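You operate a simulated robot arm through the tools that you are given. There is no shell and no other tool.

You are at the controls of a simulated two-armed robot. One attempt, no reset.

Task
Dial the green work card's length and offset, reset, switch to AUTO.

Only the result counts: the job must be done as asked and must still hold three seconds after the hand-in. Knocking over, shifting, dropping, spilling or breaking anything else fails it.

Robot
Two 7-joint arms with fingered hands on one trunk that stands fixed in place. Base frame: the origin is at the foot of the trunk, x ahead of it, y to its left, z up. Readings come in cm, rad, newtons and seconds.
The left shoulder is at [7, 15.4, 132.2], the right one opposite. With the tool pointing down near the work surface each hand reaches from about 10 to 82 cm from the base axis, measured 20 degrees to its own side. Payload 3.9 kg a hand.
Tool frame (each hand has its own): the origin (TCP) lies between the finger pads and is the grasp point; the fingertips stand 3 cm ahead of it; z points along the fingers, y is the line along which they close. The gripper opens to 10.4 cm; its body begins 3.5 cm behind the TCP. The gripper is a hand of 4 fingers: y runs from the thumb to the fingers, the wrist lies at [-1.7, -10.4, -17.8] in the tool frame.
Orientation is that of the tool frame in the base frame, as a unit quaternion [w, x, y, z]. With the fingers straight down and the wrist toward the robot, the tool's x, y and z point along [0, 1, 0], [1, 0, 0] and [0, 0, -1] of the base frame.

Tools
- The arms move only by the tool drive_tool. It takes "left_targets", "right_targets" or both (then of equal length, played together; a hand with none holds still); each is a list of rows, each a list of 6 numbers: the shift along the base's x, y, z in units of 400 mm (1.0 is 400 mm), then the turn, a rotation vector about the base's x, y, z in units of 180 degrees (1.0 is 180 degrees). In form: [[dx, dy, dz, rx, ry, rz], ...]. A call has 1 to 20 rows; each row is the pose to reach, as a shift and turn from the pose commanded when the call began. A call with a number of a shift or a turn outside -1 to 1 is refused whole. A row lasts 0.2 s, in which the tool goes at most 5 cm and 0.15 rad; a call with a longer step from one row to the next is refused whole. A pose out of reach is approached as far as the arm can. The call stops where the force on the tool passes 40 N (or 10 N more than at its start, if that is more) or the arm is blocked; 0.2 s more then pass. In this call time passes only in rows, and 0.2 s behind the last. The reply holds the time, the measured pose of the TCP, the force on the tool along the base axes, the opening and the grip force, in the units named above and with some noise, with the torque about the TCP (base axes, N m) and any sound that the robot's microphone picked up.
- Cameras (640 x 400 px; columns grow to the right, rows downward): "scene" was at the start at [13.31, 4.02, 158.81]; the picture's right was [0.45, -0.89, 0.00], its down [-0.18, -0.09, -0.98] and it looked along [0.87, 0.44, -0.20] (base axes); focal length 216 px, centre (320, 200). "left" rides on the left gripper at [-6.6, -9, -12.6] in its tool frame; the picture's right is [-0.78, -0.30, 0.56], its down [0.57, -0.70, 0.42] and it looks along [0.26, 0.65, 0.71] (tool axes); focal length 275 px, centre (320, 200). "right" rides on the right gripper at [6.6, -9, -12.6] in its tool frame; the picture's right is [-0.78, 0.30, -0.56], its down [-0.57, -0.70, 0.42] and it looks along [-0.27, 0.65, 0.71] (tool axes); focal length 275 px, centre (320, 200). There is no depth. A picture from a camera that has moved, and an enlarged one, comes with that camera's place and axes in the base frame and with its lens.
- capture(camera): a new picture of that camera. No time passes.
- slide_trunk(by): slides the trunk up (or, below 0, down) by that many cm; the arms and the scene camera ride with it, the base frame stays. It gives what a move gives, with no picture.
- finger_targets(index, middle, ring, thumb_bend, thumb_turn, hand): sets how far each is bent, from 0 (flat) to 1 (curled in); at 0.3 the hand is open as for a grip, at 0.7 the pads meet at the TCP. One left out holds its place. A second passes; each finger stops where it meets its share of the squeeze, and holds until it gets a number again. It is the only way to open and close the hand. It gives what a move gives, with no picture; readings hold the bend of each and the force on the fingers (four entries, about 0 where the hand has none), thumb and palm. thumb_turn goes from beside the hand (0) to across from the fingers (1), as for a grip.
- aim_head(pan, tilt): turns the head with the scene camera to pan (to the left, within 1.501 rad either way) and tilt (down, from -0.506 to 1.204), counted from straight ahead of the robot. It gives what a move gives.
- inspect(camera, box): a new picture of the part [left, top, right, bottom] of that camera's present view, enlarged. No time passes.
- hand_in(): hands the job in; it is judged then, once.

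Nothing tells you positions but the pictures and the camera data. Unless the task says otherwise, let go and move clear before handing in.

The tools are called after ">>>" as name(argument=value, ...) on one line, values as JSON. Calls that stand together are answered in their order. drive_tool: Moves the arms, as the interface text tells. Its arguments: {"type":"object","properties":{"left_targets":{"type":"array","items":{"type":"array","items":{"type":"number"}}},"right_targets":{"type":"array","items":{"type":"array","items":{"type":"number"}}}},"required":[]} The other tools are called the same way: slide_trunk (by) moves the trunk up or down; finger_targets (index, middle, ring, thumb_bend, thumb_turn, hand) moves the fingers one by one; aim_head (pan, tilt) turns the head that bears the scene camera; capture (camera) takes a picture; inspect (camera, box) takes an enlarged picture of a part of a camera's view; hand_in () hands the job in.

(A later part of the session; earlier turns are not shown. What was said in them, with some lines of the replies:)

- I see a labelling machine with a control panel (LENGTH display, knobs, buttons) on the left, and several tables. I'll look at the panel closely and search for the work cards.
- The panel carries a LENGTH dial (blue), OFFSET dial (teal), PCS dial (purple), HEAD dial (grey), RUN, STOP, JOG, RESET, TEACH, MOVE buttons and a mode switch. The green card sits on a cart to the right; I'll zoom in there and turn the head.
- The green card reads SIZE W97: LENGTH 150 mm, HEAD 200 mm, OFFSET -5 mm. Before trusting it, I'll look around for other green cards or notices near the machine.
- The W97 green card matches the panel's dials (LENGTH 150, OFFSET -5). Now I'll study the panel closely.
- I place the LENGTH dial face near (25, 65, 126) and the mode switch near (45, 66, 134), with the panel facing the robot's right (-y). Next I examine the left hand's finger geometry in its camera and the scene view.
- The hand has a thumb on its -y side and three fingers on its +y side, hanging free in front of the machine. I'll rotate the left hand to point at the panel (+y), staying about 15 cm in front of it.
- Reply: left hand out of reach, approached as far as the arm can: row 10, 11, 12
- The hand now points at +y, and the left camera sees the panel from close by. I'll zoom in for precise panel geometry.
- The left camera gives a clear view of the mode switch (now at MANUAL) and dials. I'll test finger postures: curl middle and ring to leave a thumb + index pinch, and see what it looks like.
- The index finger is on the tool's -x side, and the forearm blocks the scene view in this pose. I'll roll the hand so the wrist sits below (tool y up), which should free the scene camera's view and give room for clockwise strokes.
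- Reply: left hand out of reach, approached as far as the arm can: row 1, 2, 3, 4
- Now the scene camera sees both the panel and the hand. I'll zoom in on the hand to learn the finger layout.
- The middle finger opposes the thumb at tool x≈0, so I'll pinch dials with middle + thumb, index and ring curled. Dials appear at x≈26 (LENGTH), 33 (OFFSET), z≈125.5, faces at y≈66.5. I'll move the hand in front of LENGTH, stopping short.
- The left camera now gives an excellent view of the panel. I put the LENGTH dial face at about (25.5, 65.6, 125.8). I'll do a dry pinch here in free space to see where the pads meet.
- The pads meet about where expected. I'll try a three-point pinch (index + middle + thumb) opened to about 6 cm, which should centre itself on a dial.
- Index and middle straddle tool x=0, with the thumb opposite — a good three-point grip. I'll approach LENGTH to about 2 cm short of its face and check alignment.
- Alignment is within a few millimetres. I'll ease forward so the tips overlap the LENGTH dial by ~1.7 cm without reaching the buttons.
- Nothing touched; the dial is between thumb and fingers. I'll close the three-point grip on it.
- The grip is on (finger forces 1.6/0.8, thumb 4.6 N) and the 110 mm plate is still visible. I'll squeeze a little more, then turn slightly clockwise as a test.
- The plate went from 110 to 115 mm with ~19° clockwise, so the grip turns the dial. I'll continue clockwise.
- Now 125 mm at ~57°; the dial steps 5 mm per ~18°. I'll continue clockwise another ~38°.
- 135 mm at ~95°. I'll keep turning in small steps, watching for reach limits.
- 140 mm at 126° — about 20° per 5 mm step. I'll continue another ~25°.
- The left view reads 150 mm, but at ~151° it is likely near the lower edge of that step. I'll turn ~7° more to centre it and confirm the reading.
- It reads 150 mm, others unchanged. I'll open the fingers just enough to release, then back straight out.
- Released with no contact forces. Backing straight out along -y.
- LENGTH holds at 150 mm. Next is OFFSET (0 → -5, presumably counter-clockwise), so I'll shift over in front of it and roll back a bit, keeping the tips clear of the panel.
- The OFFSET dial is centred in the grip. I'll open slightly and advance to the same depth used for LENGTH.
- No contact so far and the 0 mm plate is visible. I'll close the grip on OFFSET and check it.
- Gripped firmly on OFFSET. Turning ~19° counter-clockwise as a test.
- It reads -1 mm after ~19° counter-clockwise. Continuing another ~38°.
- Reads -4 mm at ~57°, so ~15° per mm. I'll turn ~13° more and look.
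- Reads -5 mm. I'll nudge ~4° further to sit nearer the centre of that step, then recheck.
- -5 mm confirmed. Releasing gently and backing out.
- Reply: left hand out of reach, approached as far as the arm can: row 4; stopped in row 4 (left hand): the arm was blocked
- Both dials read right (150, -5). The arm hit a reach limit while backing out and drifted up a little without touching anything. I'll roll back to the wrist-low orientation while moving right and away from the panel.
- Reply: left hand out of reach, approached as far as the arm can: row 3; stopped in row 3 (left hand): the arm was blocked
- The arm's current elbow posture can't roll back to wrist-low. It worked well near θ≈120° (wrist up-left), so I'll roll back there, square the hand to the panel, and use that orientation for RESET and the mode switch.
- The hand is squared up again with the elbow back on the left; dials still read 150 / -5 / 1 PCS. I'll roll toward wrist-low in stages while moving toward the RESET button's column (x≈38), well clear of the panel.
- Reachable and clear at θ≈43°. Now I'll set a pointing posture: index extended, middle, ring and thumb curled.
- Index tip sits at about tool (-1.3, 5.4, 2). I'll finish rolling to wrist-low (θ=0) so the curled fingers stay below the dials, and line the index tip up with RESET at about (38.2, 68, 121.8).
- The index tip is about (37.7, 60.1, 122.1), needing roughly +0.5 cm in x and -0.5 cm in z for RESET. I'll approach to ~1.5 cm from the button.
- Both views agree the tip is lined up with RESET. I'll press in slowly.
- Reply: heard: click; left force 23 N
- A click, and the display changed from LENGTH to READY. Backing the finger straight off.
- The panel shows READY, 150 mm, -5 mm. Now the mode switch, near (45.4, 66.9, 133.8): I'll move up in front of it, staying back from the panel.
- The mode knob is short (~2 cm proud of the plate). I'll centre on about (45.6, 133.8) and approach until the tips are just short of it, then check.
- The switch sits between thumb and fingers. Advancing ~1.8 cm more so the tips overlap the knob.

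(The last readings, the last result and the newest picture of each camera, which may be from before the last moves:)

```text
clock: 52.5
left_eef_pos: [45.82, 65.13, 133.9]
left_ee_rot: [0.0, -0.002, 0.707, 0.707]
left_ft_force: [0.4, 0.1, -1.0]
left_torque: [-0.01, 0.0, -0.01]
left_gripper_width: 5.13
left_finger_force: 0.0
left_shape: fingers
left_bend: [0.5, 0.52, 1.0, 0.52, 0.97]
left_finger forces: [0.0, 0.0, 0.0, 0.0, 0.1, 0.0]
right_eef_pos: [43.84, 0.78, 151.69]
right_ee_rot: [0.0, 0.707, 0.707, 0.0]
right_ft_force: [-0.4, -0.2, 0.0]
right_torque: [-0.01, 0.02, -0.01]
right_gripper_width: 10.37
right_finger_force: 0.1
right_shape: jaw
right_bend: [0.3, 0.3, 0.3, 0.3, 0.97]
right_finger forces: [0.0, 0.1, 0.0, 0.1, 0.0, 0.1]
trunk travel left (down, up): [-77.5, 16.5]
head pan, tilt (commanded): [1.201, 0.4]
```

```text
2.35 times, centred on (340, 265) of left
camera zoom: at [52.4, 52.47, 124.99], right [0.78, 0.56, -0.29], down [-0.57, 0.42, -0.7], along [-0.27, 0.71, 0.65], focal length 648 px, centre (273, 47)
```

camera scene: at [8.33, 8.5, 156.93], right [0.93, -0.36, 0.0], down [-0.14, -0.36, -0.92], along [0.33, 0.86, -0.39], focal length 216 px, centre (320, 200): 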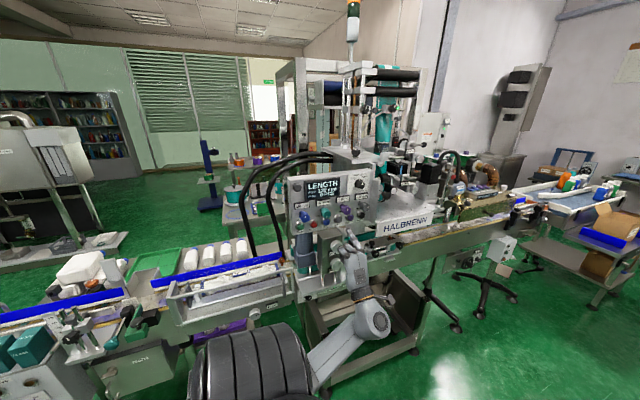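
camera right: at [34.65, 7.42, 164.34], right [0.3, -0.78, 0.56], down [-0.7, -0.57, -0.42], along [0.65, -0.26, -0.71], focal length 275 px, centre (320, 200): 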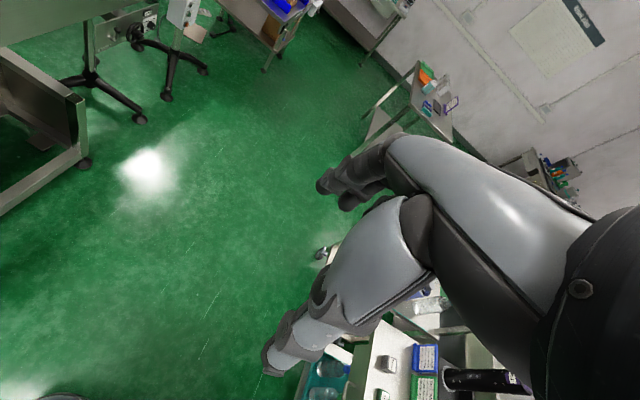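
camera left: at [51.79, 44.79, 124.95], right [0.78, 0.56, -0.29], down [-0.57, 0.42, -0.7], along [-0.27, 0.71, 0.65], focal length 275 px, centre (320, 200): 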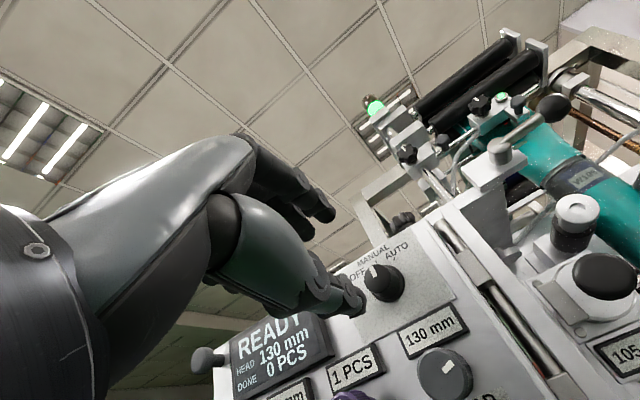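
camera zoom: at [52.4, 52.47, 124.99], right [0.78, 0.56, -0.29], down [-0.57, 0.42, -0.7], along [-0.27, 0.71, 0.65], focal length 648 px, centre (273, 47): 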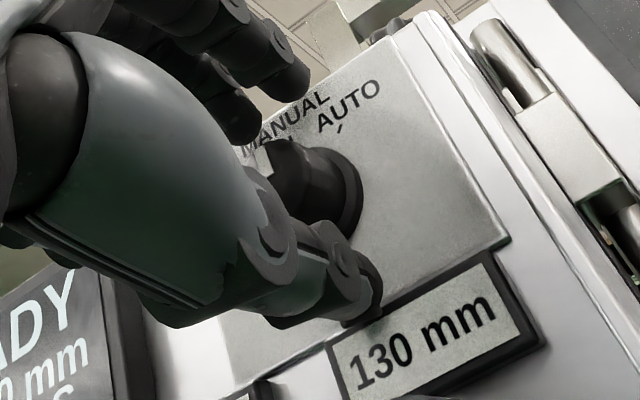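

No contact yet and ~1.3 cm from the plate. I'll go in another 0.5 cm and close the grip.

>>> drive_tool(left_targets=[[0, 0.007, 0, 0, 0, 0], [0, 0.013, 0, 0, 0, 0]])

>>> finger_targets(hand="left", index=0.68, middle=0.68, thumb_bend=0.67)

>>> inspect(camera="scene", box=[340, 160, 390, 200])

>>> inspect(camera="left", box=[240, 180, 440, 350])

```text
clock: 53.1
left_eef_pos: [45.8, 65.1, 134.12]
left_ee_rot: [0.003, -0.001, 0.705, 0.709]
left_ft_force: [-0.7, -13.8, -0.2]
left_torque: [-0.55, 0.0, -0.07]
left_gripper_width: 5.33
left_finger_force: 7.2
left_shape: fingers
left_bend: [0.5, 0.52, 1.0, 0.51, 0.97]
left_finger forces: [0.0, 0.0, 0.1, 0.0, 13.9, 0.1]
right_eef_pos: [43.71, 0.23, 151.94]
right_ee_rot: [-0.001, 0.707, 0.707, 0.001]
right_ft_force: [0.1, 0.7, 0.9]
right_torque: [0.02, 0.01, 0.01]
right_gripper_width: 10.36
right_finger_force: 0.0
right_shape: jaw
right_bend: [0.3, 0.3, 0.3, 0.3, 0.97]
right_finger forces: [0.0, 0.1, 0.0, 0.1, 0.0, 0.0]
trunk travel left (down, up): [-77.5, 16.5]
head pan, tilt (commanded): [1.201, 0.4]
```

```text
clock: 54.1
left_eef_pos: [45.76, 65.56, 134.12]
left_ee_rot: [0.0, -0.002, 0.706, 0.708]
left_ft_force: [1.1, -12.8, 0.5]
left_torque: [-0.1, 0.04, -0.11]
left_gripper_width: 2.03
left_finger_force: 8.2
left_shape: fingers
left_bend: [0.66, 0.67, 1.0, 0.61, 0.97]
left_finger forces: [3.4, 2.6, 0.0, 0.0, 10.1, 0.0]
right_eef_pos: [43.94, 0.64, 151.71]
right_ee_rot: [-0.001, 0.706, 0.708, 0.001]
right_ft_force: [-0.8, 0.0, 0.3]
right_torque: [-0.01, 0.01, 0.0]
right_gripper_width: 10.37
right_finger_force: 0.1
right_shape: jaw
right_bend: [0.3, 0.3, 0.3, 0.3, 0.97]
right_finger forces: [0.0, 0.0, 0.0, 0.0, 0.0, 0.0]
trunk travel left (down, up): [-77.5, 16.5]
head pan, tilt (commanded): [1.201, 0.4]
```

```text
10.00 times, centred on (365, 180) of scene
camera zoom: at [8.42, 8.21, 156.96], right [0.93, -0.36, 0.0], down [-0.14, -0.36, -0.92], along [0.33, 0.86, -0.39], focal length 2161 px, centre (-130, 400)
```

zoom: 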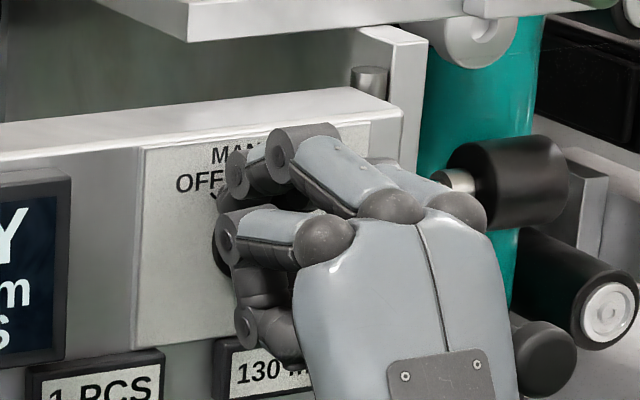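

```text
2.35 times, centred on (340, 265) of left
camera zoom: at [52.33, 53.01, 125.11], right [0.78, 0.56, -0.29], down [-0.57, 0.42, -0.7], along [-0.27, 0.71, 0.65], focal length 648 px, centre (273, 47)
```

zoom: 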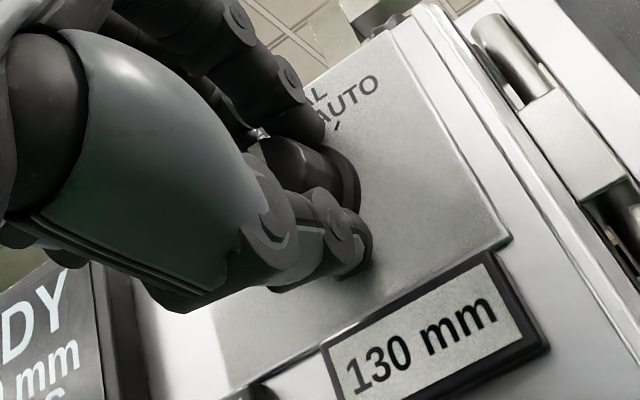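

The thumb tip is pressing on the plate (about 13 N), so I'll back off 0.4 cm, then firm up the grip.

>>> drive_tool(left_targets=[[0, -0.006, 0, 0, 0, 0], [0, -0.012, 0, 0, 0, 0]])

>>> finger_targets(hand="left", index=0.74, middle=0.74, thumb_bend=0.71)

>>> inspect(camera="scene", box=[340, 160, 390, 200])

>>> inspect(camera="left", box=[240, 180, 440, 350])

```text
clock: 54.7
left_eef_pos: [45.58, 65.34, 133.82]
left_ee_rot: [0.002, -0.002, 0.708, 0.706]
left_ft_force: [1.4, 5.0, 5.6]
left_torque: [0.1, -0.01, -0.03]
left_gripper_width: 2.11
left_finger_force: 3.9
left_shape: fingers
left_bend: [0.64, 0.65, 1.0, 0.62, 0.97]
left_finger forces: [3.5, 2.8, 0.1, 0.1, 1.6, 0.1]
right_eef_pos: [43.79, 0.89, 151.73]
right_ee_rot: [0.0, 0.707, 0.707, 0.0]
right_ft_force: [0.4, 1.1, 0.5]
right_torque: [0.01, -0.03, 0.01]
right_gripper_width: 10.38
right_finger_force: 0.1
right_shape: jaw
right_bend: [0.3, 0.3, 0.3, 0.3, 0.97]
right_finger forces: [0.0, 0.1, 0.0, 0.1, 0.0, 0.0]
trunk travel left (down, up): [-77.5, 16.5]
head pan, tilt (commanded): [1.201, 0.4]
```

```text
clock: 55.7
left_eef_pos: [45.8, 65.31, 133.86]
left_ee_rot: [0.001, -0.002, 0.708, 0.706]
left_ft_force: [0.7, 9.5, 10.5]
left_torque: [0.16, 0.05, -0.06]
left_gripper_width: 1.87
left_finger_force: 13.1
left_shape: fingers
left_bend: [0.71, 0.65, 1.0, 0.64, 0.96]
left_finger forces: [9.7, 9.0, 0.0, 0.1, 7.1, 0.0]
right_eef_pos: [43.65, 0.96, 151.75]
right_ee_rot: [0.0, 0.707, 0.707, -0.001]
right_ft_force: [-0.1, 1.0, 0.1]
right_torque: [0.03, 0.02, 0.01]
right_gripper_width: 10.37
right_finger_force: 0.1
right_shape: jaw
right_bend: [0.3, 0.3, 0.3, 0.3, 0.97]
right_finger forces: [0.0, 0.0, 0.0, 0.1, 0.0, 0.0]
trunk travel left (down, up): [-77.5, 16.5]
head pan, tilt (commanded): [1.201, 0.4]
```

```text
10.00 times, centred on (365, 180) of scene
camera zoom: at [8.25, 8.6, 156.93], right [0.93, -0.36, 0.0], down [-0.14, -0.36, -0.92], along [0.33, 0.86, -0.39], focal length 2161 px, centre (-130, 400)
```

zoom: 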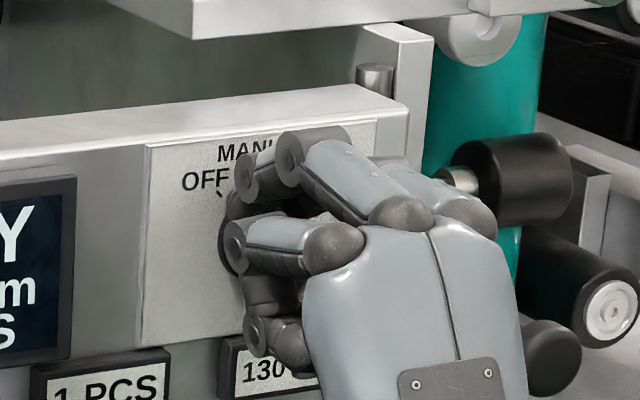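

```text
2.35 times, centred on (340, 265) of left
camera zoom: at [52.29, 52.71, 124.95], right [0.78, 0.56, -0.29], down [-0.57, 0.42, -0.7], along [-0.27, 0.71, 0.65], focal length 648 px, centre (273, 47)
```

zoom: 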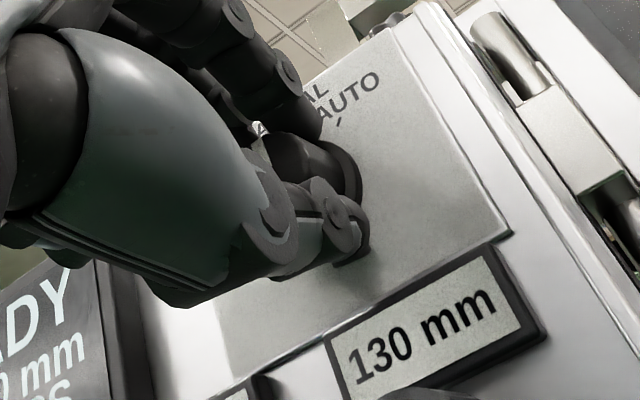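

Gripped. Now turning clockwise toward AUTO.

>>> drive_tool(left_targets=[[0, 0, 0, 0, 0.035, 0], [0, 0, 0, 0, 0.07, 0], [0, 0, 0, 0, 0.105, 0], [0, 0, 0, 0, 0.14, 0]])

>>> inspect(camera="scene", box=[320, 160, 400, 220])

>>> inspect(camera="left", box=[240, 150, 440, 320])

```text
clock: 56.7
left_eef_pos: [45.71, 65.25, 133.81]
left_ee_rot: [-0.154, 0.153, 0.691, 0.69]
left_ft_force: [2.0, 9.9, 12.2]
left_torque: [0.18, -0.04, 0.02]
left_gripper_width: 1.87
left_finger_force: 12.9
left_shape: fingers
left_bend: [0.71, 0.65, 1.0, 0.65, 0.96]
left_finger forces: [9.1, 10.4, 0.0, 0.0, 7.0, 0.0]
right_eef_pos: [43.74, 0.81, 151.81]
right_ee_rot: [0.0, 0.707, 0.708, 0.0]
right_ft_force: [0.0, -0.1, 0.2]
right_torque: [-0.02, 0.03, -0.02]
right_gripper_width: 10.39
right_finger_force: 0.0
right_shape: jaw
right_bend: [0.3, 0.3, 0.3, 0.3, 0.97]
right_finger forces: [0.1, 0.1, 0.0, 0.0, 0.1, 0.0]
trunk travel left (down, up): [-77.5, 16.5]
head pan, tilt (commanded): [1.201, 0.4]
```

```text
6.67 times, centred on (360, 190) of scene
camera zoom: at [8.27, 8.54, 156.94], right [0.93, -0.36, 0.0], down [-0.14, -0.36, -0.92], along [0.33, 0.86, -0.39], focal length 1441 px, centre (53, 267)
```

zoom: 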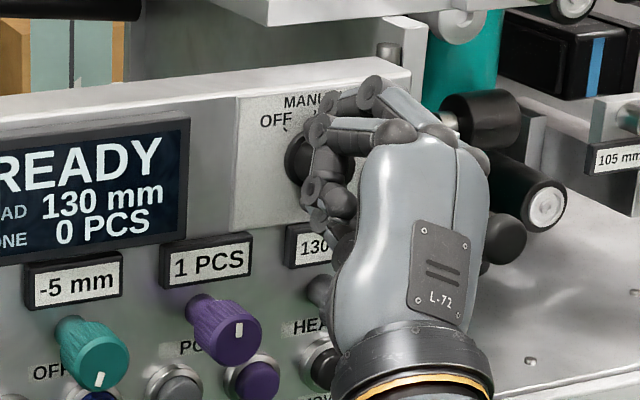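

```text
2.35 times, centred on (340, 235) of left
camera zoom: at [47.87, 52.71, 122.96], right [0.58, 0.56, -0.6], down [-0.82, 0.42, -0.39], along [0.03, 0.71, 0.7], focal length 648 px, centre (273, 118)
```

zoom: 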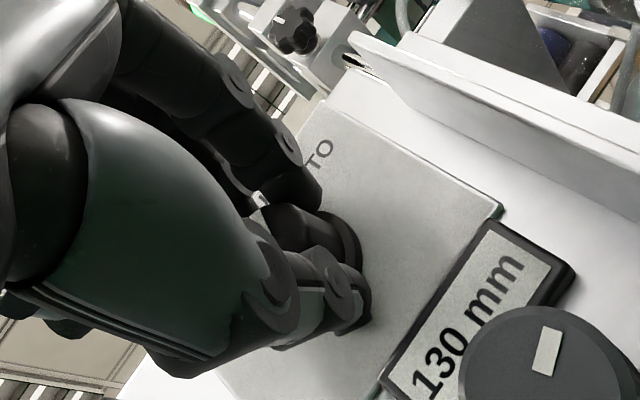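

The white mark moves with the hand, so the switch is turning. Continuing ~20° more.

>>> drive_tool(left_targets=[[0, 0, 0, 0, 0.035, 0], [0, 0, 0, 0, 0.07, 0], [0, 0, 0, 0, 0.105, 0]])

>>> inspect(camera="scene", box=[320, 160, 400, 220])

>>> inspect(camera="left", box=[240, 150, 440, 320])

```text
clock: 57.5
left_eef_pos: [45.78, 65.38, 133.84]
left_ee_rot: [-0.264, 0.265, 0.656, 0.655]
left_ft_force: [3.0, 8.7, 10.7]
left_torque: [0.17, 0.01, 0.01]
left_gripper_width: 1.82
left_finger_force: 13.1
left_shape: fingers
left_bend: [0.71, 0.65, 1.0, 0.65, 0.96]
left_finger forces: [8.7, 11.0, 0.0, 0.0, 7.5, 0.0]
right_eef_pos: [43.77, 0.89, 151.78]
right_ee_rot: [0.0, 0.707, 0.707, 0.0]
right_ft_force: [-0.9, 0.4, -0.1]
right_torque: [0.03, -0.01, 0.0]
right_gripper_width: 10.37
right_finger_force: 0.0
right_shape: jaw
right_bend: [0.3, 0.3, 0.3, 0.3, 0.97]
right_finger forces: [0.1, 0.0, 0.1, 0.0, 0.0, 0.1]
trunk travel left (down, up): [-77.5, 16.5]
head pan, tilt (commanded): [1.201, 0.4]
```

```text
6.67 times, centred on (360, 190) of scene
camera zoom: at [8.32, 8.54, 156.93], right [0.93, -0.36, 0.0], down [-0.14, -0.36, -0.92], along [0.33, 0.86, -0.39], focal length 1441 px, centre (53, 267)
```

zoom: 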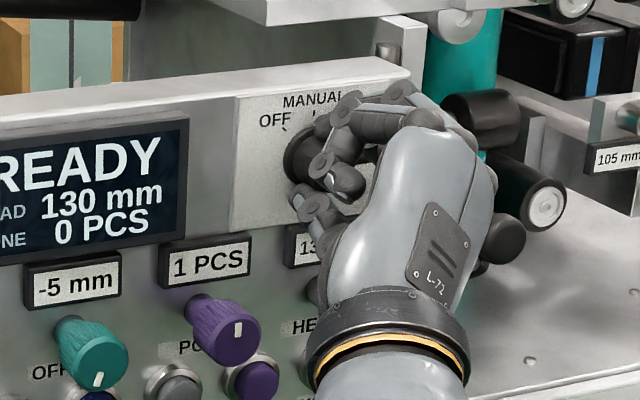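

```text
2.35 times, centred on (340, 235) of left
camera zoom: at [44.27, 52.72, 122.8], right [0.35, 0.56, -0.75], down [-0.9, 0.42, -0.11], along [0.26, 0.71, 0.65], focal length 648 px, centre (273, 118)
```

zoom: 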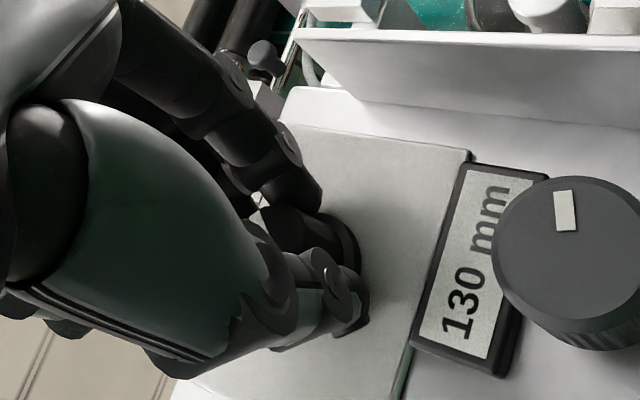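

About 44° turned; AUTO's tick is ~45° from MANUAL. I'll nudge a little further to make sure it seats, then release and look.

>>> drive_tool(left_targets=[[0, 0, 0, 0, 0.025, 0]])

>>> inspect(camera="left", box=[240, 150, 440, 320])

```text
clock: 57.9
left_eef_pos: [45.87, 65.35, 133.79]
left_ee_rot: [-0.29, 0.29, 0.646, 0.644]
left_ft_force: [3.4, 6.8, 11.8]
left_torque: [0.16, -0.04, -0.02]
left_gripper_width: 1.81
left_finger_force: 14.1
left_shape: fingers
left_bend: [0.71, 0.65, 1.0, 0.65, 0.96]
left_finger forces: [8.8, 10.7, 0.0, 0.0, 8.0, 0.1]
right_eef_pos: [43.82, 0.85, 151.75]
right_ee_rot: [0.0, 0.707, 0.707, 0.001]
right_ft_force: [0.2, 0.2, 0.6]
right_torque: [0.02, -0.01, 0.01]
right_gripper_width: 10.38
right_finger_force: 0.1
right_shape: jaw
right_bend: [0.3, 0.3, 0.3, 0.3, 0.97]
right_finger forces: [0.1, 0.0, 0.0, 0.0, 0.0, 0.1]
trunk travel left (down, up): [-77.5, 16.5]
head pan, tilt (commanded): [1.201, 0.4]
```

```text
2.35 times, centred on (340, 235) of left
camera zoom: at [43.42, 52.72, 122.95], right [0.29, 0.56, -0.78], down [-0.9, 0.42, -0.04], along [0.31, 0.71, 0.63], focal length 648 px, centre (273, 118)
```

zoom: 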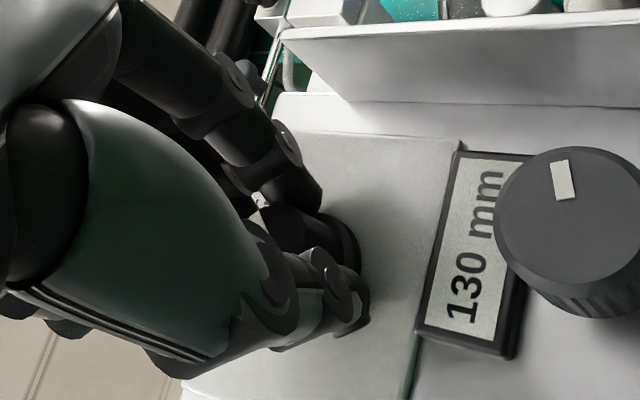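

Opening to release, then backing away along -y.

>>> finger_targets(hand="left", index=0.56, middle=0.55, thumb_bend=0.55)

>>> drive_tool(left_targets=[[0, -0.02, 0, 0, 0, 0], [0, -0.05, 0, 0, 0, 0], [0, -0.08, 0, 0, 0, 0]])

>>> inspect(camera="scene", box=[285, 160, 405, 250])

>>> capture(camera="left")

```text
clock: 58.9
left_eef_pos: [45.79, 65.24, 133.78]
left_ee_rot: [-0.29, 0.29, 0.645, 0.644]
left_ft_force: [-0.7, 0.6, 0.5]
left_torque: [0.03, -0.01, 0.01]
left_gripper_width: 3.9
left_finger_force: 0.1
left_shape: fingers
left_bend: [0.56, 0.55, 1.0, 0.55, 0.97]
left_finger forces: [0.1, 0.0, 0.0, 0.0, 0.0, 0.1]
right_eef_pos: [43.86, 0.89, 151.71]
right_ee_rot: [0.0, 0.707, 0.707, 0.0]
right_ft_force: [0.9, 0.2, 1.0]
right_torque: [0.03, 0.0, -0.02]
right_gripper_width: 10.36
right_finger_force: 0.0
right_shape: jaw
right_bend: [0.3, 0.3, 0.3, 0.3, 0.97]
right_finger forces: [0.0, 0.0, 0.1, 0.0, 0.0, 0.0]
trunk travel left (down, up): [-77.5, 16.5]
head pan, tilt (commanded): [1.201, 0.4]
```

```text
clock: 59.7
left_eef_pos: [45.87, 62.05, 133.89]
left_ee_rot: [-0.291, 0.291, 0.645, 0.644]
left_ft_force: [-0.3, 0.3, -0.1]
left_torque: [-0.01, 0.04, 0.03]
left_gripper_width: 3.88
left_finger_force: 0.1
left_shape: fingers
left_bend: [0.56, 0.55, 1.0, 0.55, 0.97]
left_finger forces: [0.0, 0.0, 0.0, 0.0, 0.0, 0.0]
right_eef_pos: [43.79, 0.82, 151.73]
right_ee_rot: [0.0, 0.707, 0.707, 0.0]
right_ft_force: [-0.2, 0.1, 0.4]
right_torque: [-0.01, -0.01, -0.02]
right_gripper_width: 10.36
right_finger_force: 0.1
right_shape: jaw
right_bend: [0.3, 0.3, 0.3, 0.3, 0.97]
right_finger forces: [0.1, 0.1, 0.1, 0.0, 0.0, 0.0]
trunk travel left (down, up): [-77.5, 16.5]
head pan, tilt (commanded): [1.201, 0.4]
```

```text
4.44 times, centred on (345, 205) of scene
camera zoom: at [8.36, 8.41, 156.93], right [0.93, -0.36, 0.0], down [-0.14, -0.36, -0.92], along [0.33, 0.86, -0.39], focal length 960 px, centre (209, 178)
```

zoom: 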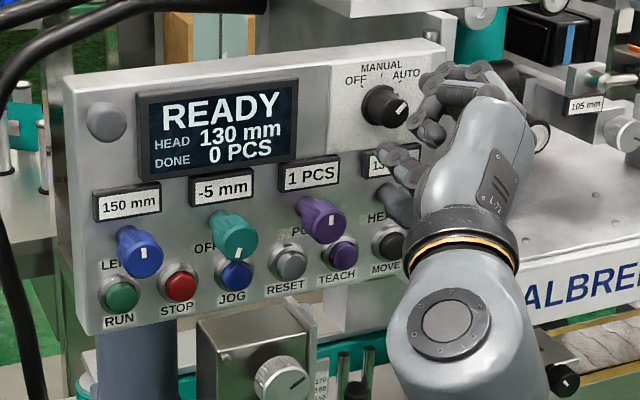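

```text
taken
camera left: at [43.45, 49.39, 123.01], right [0.29, 0.56, -0.78], down [-0.91, 0.42, -0.04], along [0.31, 0.71, 0.63], focal length 275 px, centre (320, 200)
```

left: 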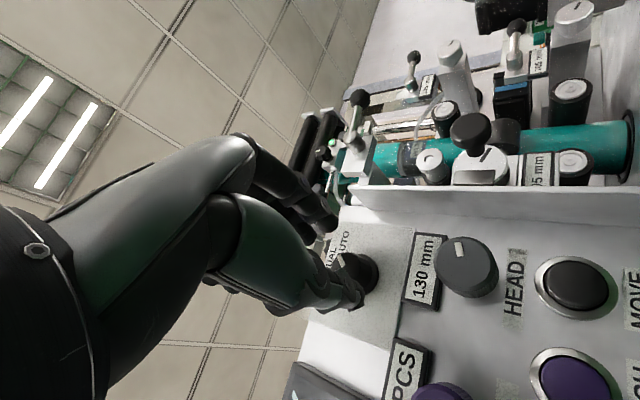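

>>> inspect(camera="scene", box=[345, 165, 395, 205])

>>> inspect(camera="scene", box=[295, 195, 355, 240])

```text
10.00 times, centred on (370, 185) of scene
camera zoom: at [8.36, 8.41, 156.93], right [0.93, -0.36, 0.0], down [-0.14, -0.36, -0.92], along [0.33, 0.86, -0.39], focal length 2161 px, centre (-180, 350)
```

zoom: 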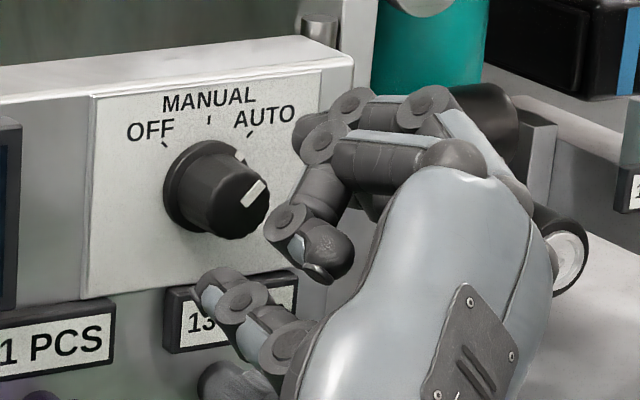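

```text
8.89 times, centred on (325, 218) of scene
camera zoom: at [8.36, 8.41, 156.93], right [0.93, -0.36, 0.0], down [-0.14, -0.36, -0.92], along [0.33, 0.86, -0.39], focal length 1921 px, centre (276, 44)
```

zoom: 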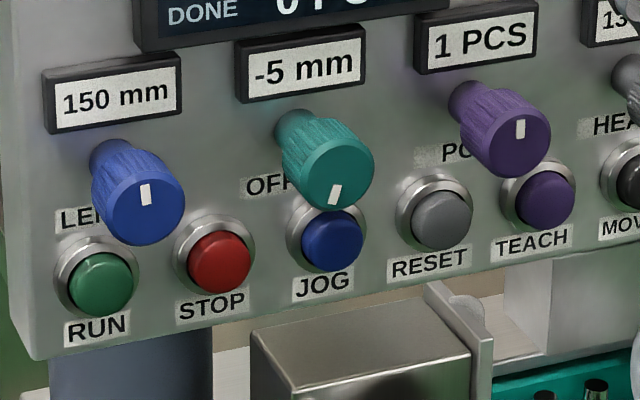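

The switch now points at AUTO, the display reads READY, and the plates read 150 mm and -5 mm. I'll roll back to wrist-low while retreating from the panel.

>>> drive_tool(left_targets=[[0, -0.02, 0, 0, -0.03, 0], [0, -0.04, 0, 0, -0.07, 0], [0, -0.06, 0, 0, -0.11, 0], [0, -0.08, 0, 0, -0.15, 0], [0, -0.1, 0, 0, -0.19, 0], [0, -0.12, 0, 0, -0.23, 0], [0, -0.14, 0, 0, -0.27, 0]])

>>> capture(camera="scene")

>>> inspect(camera="scene", box=[285, 160, 405, 250])

```text
clock: 61.3
left_eef_pos: [45.85, 56.34, 133.98]
left_ee_rot: [0.004, 0.0, 0.707, 0.707]
left_ft_force: [-0.1, 0.0, 0.2]
left_torque: [-0.02, -0.04, -0.01]
left_gripper_width: 3.92
left_finger_force: 0.0
left_shape: fingers
left_bend: [0.56, 0.55, 1.0, 0.55, 0.97]
left_finger forces: [0.0, 0.0, 0.1, 0.1, 0.1, 0.0]
right_eef_pos: [43.91, 0.84, 151.65]
right_ee_rot: [0.0, 0.707, 0.707, 0.001]
right_ft_force: [-0.6, 0.4, -0.4]
right_torque: [-0.03, 0.0, 0.03]
right_gripper_width: 10.35
right_finger_force: 0.1
right_shape: jaw
right_bend: [0.3, 0.3, 0.3, 0.3, 0.97]
right_finger forces: [0.0, 0.1, 0.1, 0.0, 0.0, 0.0]
trunk travel left (down, up): [-77.5, 16.5]
head pan, tilt (commanded): [1.201, 0.4]
```

```text
taken
camera scene: at [8.41, 8.44, 156.93], right [0.93, -0.36, 0.0], down [-0.14, -0.36, -0.92], along [0.33, 0.86, -0.39], focal length 216 px, centre (320, 200)
```

scene: 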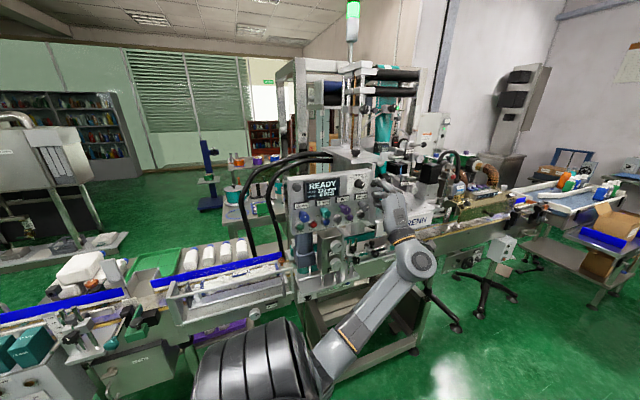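

```text
4.44 times, centred on (345, 205) of scene
camera zoom: at [8.41, 8.44, 156.93], right [0.93, -0.36, 0.0], down [-0.14, -0.36, -0.92], along [0.33, 0.86, -0.39], focal length 960 px, centre (209, 178)
```

zoom: 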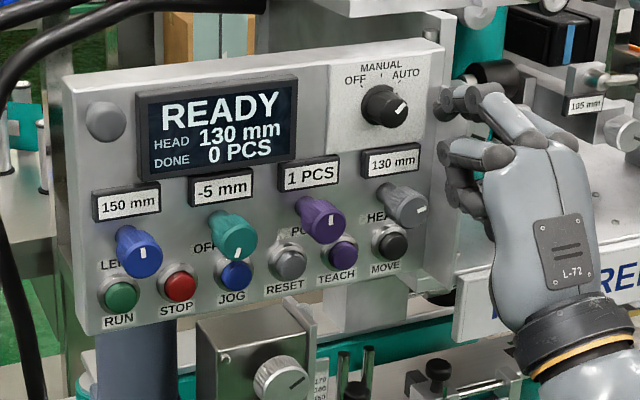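

The stack light has turned green with READY showing and the switch on AUTO. I'll move the hand further clear and do a final check of everything.

>>> drive_tool(left_targets=[[0, -0.04, 0.02, 0, 0, 0], [0, -0.09, 0.04, 0, 0, 0], [0, -0.14, 0.06, 0, 0, 0], [0, -0.18, 0.08, 0, 0, 0], [0, -0.2, 0.1, 0, 0, 0]])

>>> inspect(camera="scene", box=[285, 165, 385, 245])

>>> inspect(camera="scene", box=[345, 165, 385, 200])

>>> capture(camera="scene")

```text
clock: 62.5
left_eef_pos: [45.76, 48.42, 137.85]
left_ee_rot: [0.002, -0.002, 0.708, 0.706]
left_ft_force: [-0.2, -0.1, 1.1]
left_torque: [-0.03, 0.02, 0.03]
left_gripper_width: 3.92
left_finger_force: 0.1
left_shape: fingers
left_bend: [0.56, 0.55, 1.0, 0.55, 0.97]
left_finger forces: [0.1, 0.0, 0.0, 0.0, 0.0, 0.0]
right_eef_pos: [43.83, 0.75, 151.77]
right_ee_rot: [0.0, 0.707, 0.707, 0.0]
right_ft_force: [-0.4, 0.0, 0.6]
right_torque: [0.0, -0.01, 0.03]
right_gripper_width: 10.37
right_finger_force: 0.1
right_shape: jaw
right_bend: [0.3, 0.3, 0.3, 0.3, 0.97]
right_finger forces: [0.1, 0.0, 0.1, 0.0, 0.0, 0.0]
trunk travel left (down, up): [-77.5, 16.5]
head pan, tilt (commanded): [1.201, 0.4]
```

```text
5.00 times, centred on (335, 205) of scene
camera zoom: at [8.37, 8.41, 156.93], right [0.93, -0.36, 0.0], down [-0.14, -0.36, -0.92], along [0.33, 0.86, -0.39], focal length 1080 px, centre (245, 175)
```

zoom: 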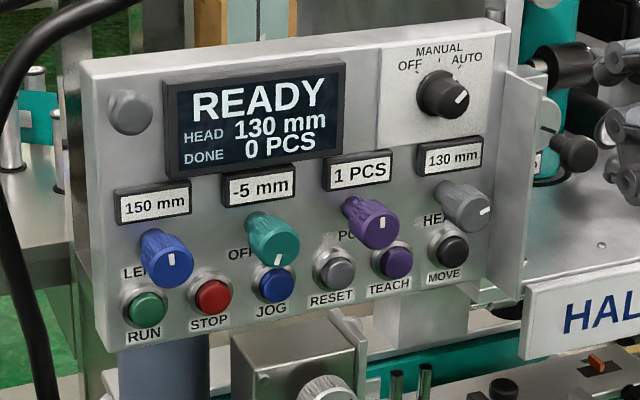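

```text
11.43 times, centred on (365, 182) of scene
camera zoom: at [8.37, 8.41, 156.93], right [0.93, -0.36, 0.0], down [-0.14, -0.36, -0.92], along [0.33, 0.86, -0.39], focal length 2470 px, centre (-194, 400)
```

zoom: 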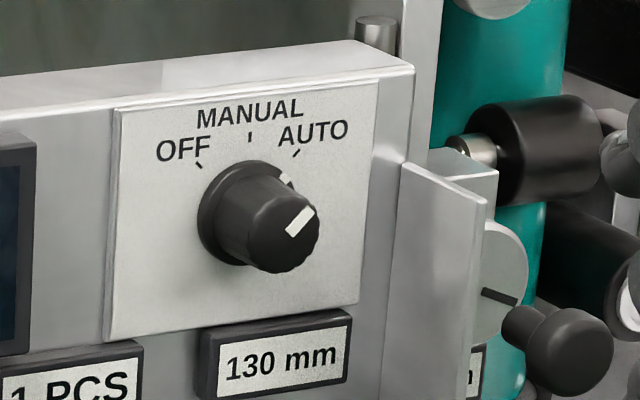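

```text
taken
camera scene: at [8.37, 8.41, 156.93], right [0.93, -0.36, 0.0], down [-0.14, -0.36, -0.92], along [0.33, 0.86, -0.39], focal length 216 px, centre (320, 200)
```

scene: 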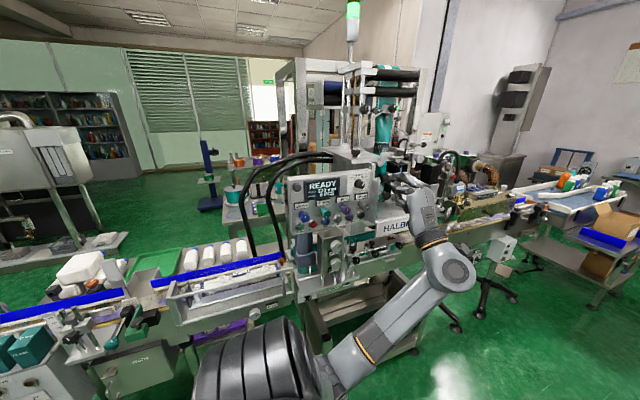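

The panel shows READY with a green stack light, LENGTH at 150 mm and OFFSET at -5 mm. The other dials are unchanged, the switch is on AUTO and the hand is clear, so I'm handing in.

>>> hand_in()

```text
The job is handed in.
```

I set the machine to the green W97 work card, reset it and switched it to AUTO, then handed the job in. I don't have the judge's result.

- **Dials:** LENGTH reads 150 mm and OFFSET reads -5 mm, as on the card.
- **Reset:** pressing RESET clicked, and the display changed from LENGTH to READY.
- **Mode:** the switch points at AUTO, and the stack light turned green.
- **Everything else:** HEAD (130 mm) and PCS (1) are unchanged, although the card lists HEAD 200 mm; you asked only for length and offset. RUN, STOP, JOG, TEACH and MOVE were not pressed, and I saw nothing knocked or moved.
- **Thumb contact:** while reaching for the mode switch, the thumb pressed on the panel at about 14 N. I backed it off with no visible effect.

The hand has let go and is about 15 cm clear of the panel.
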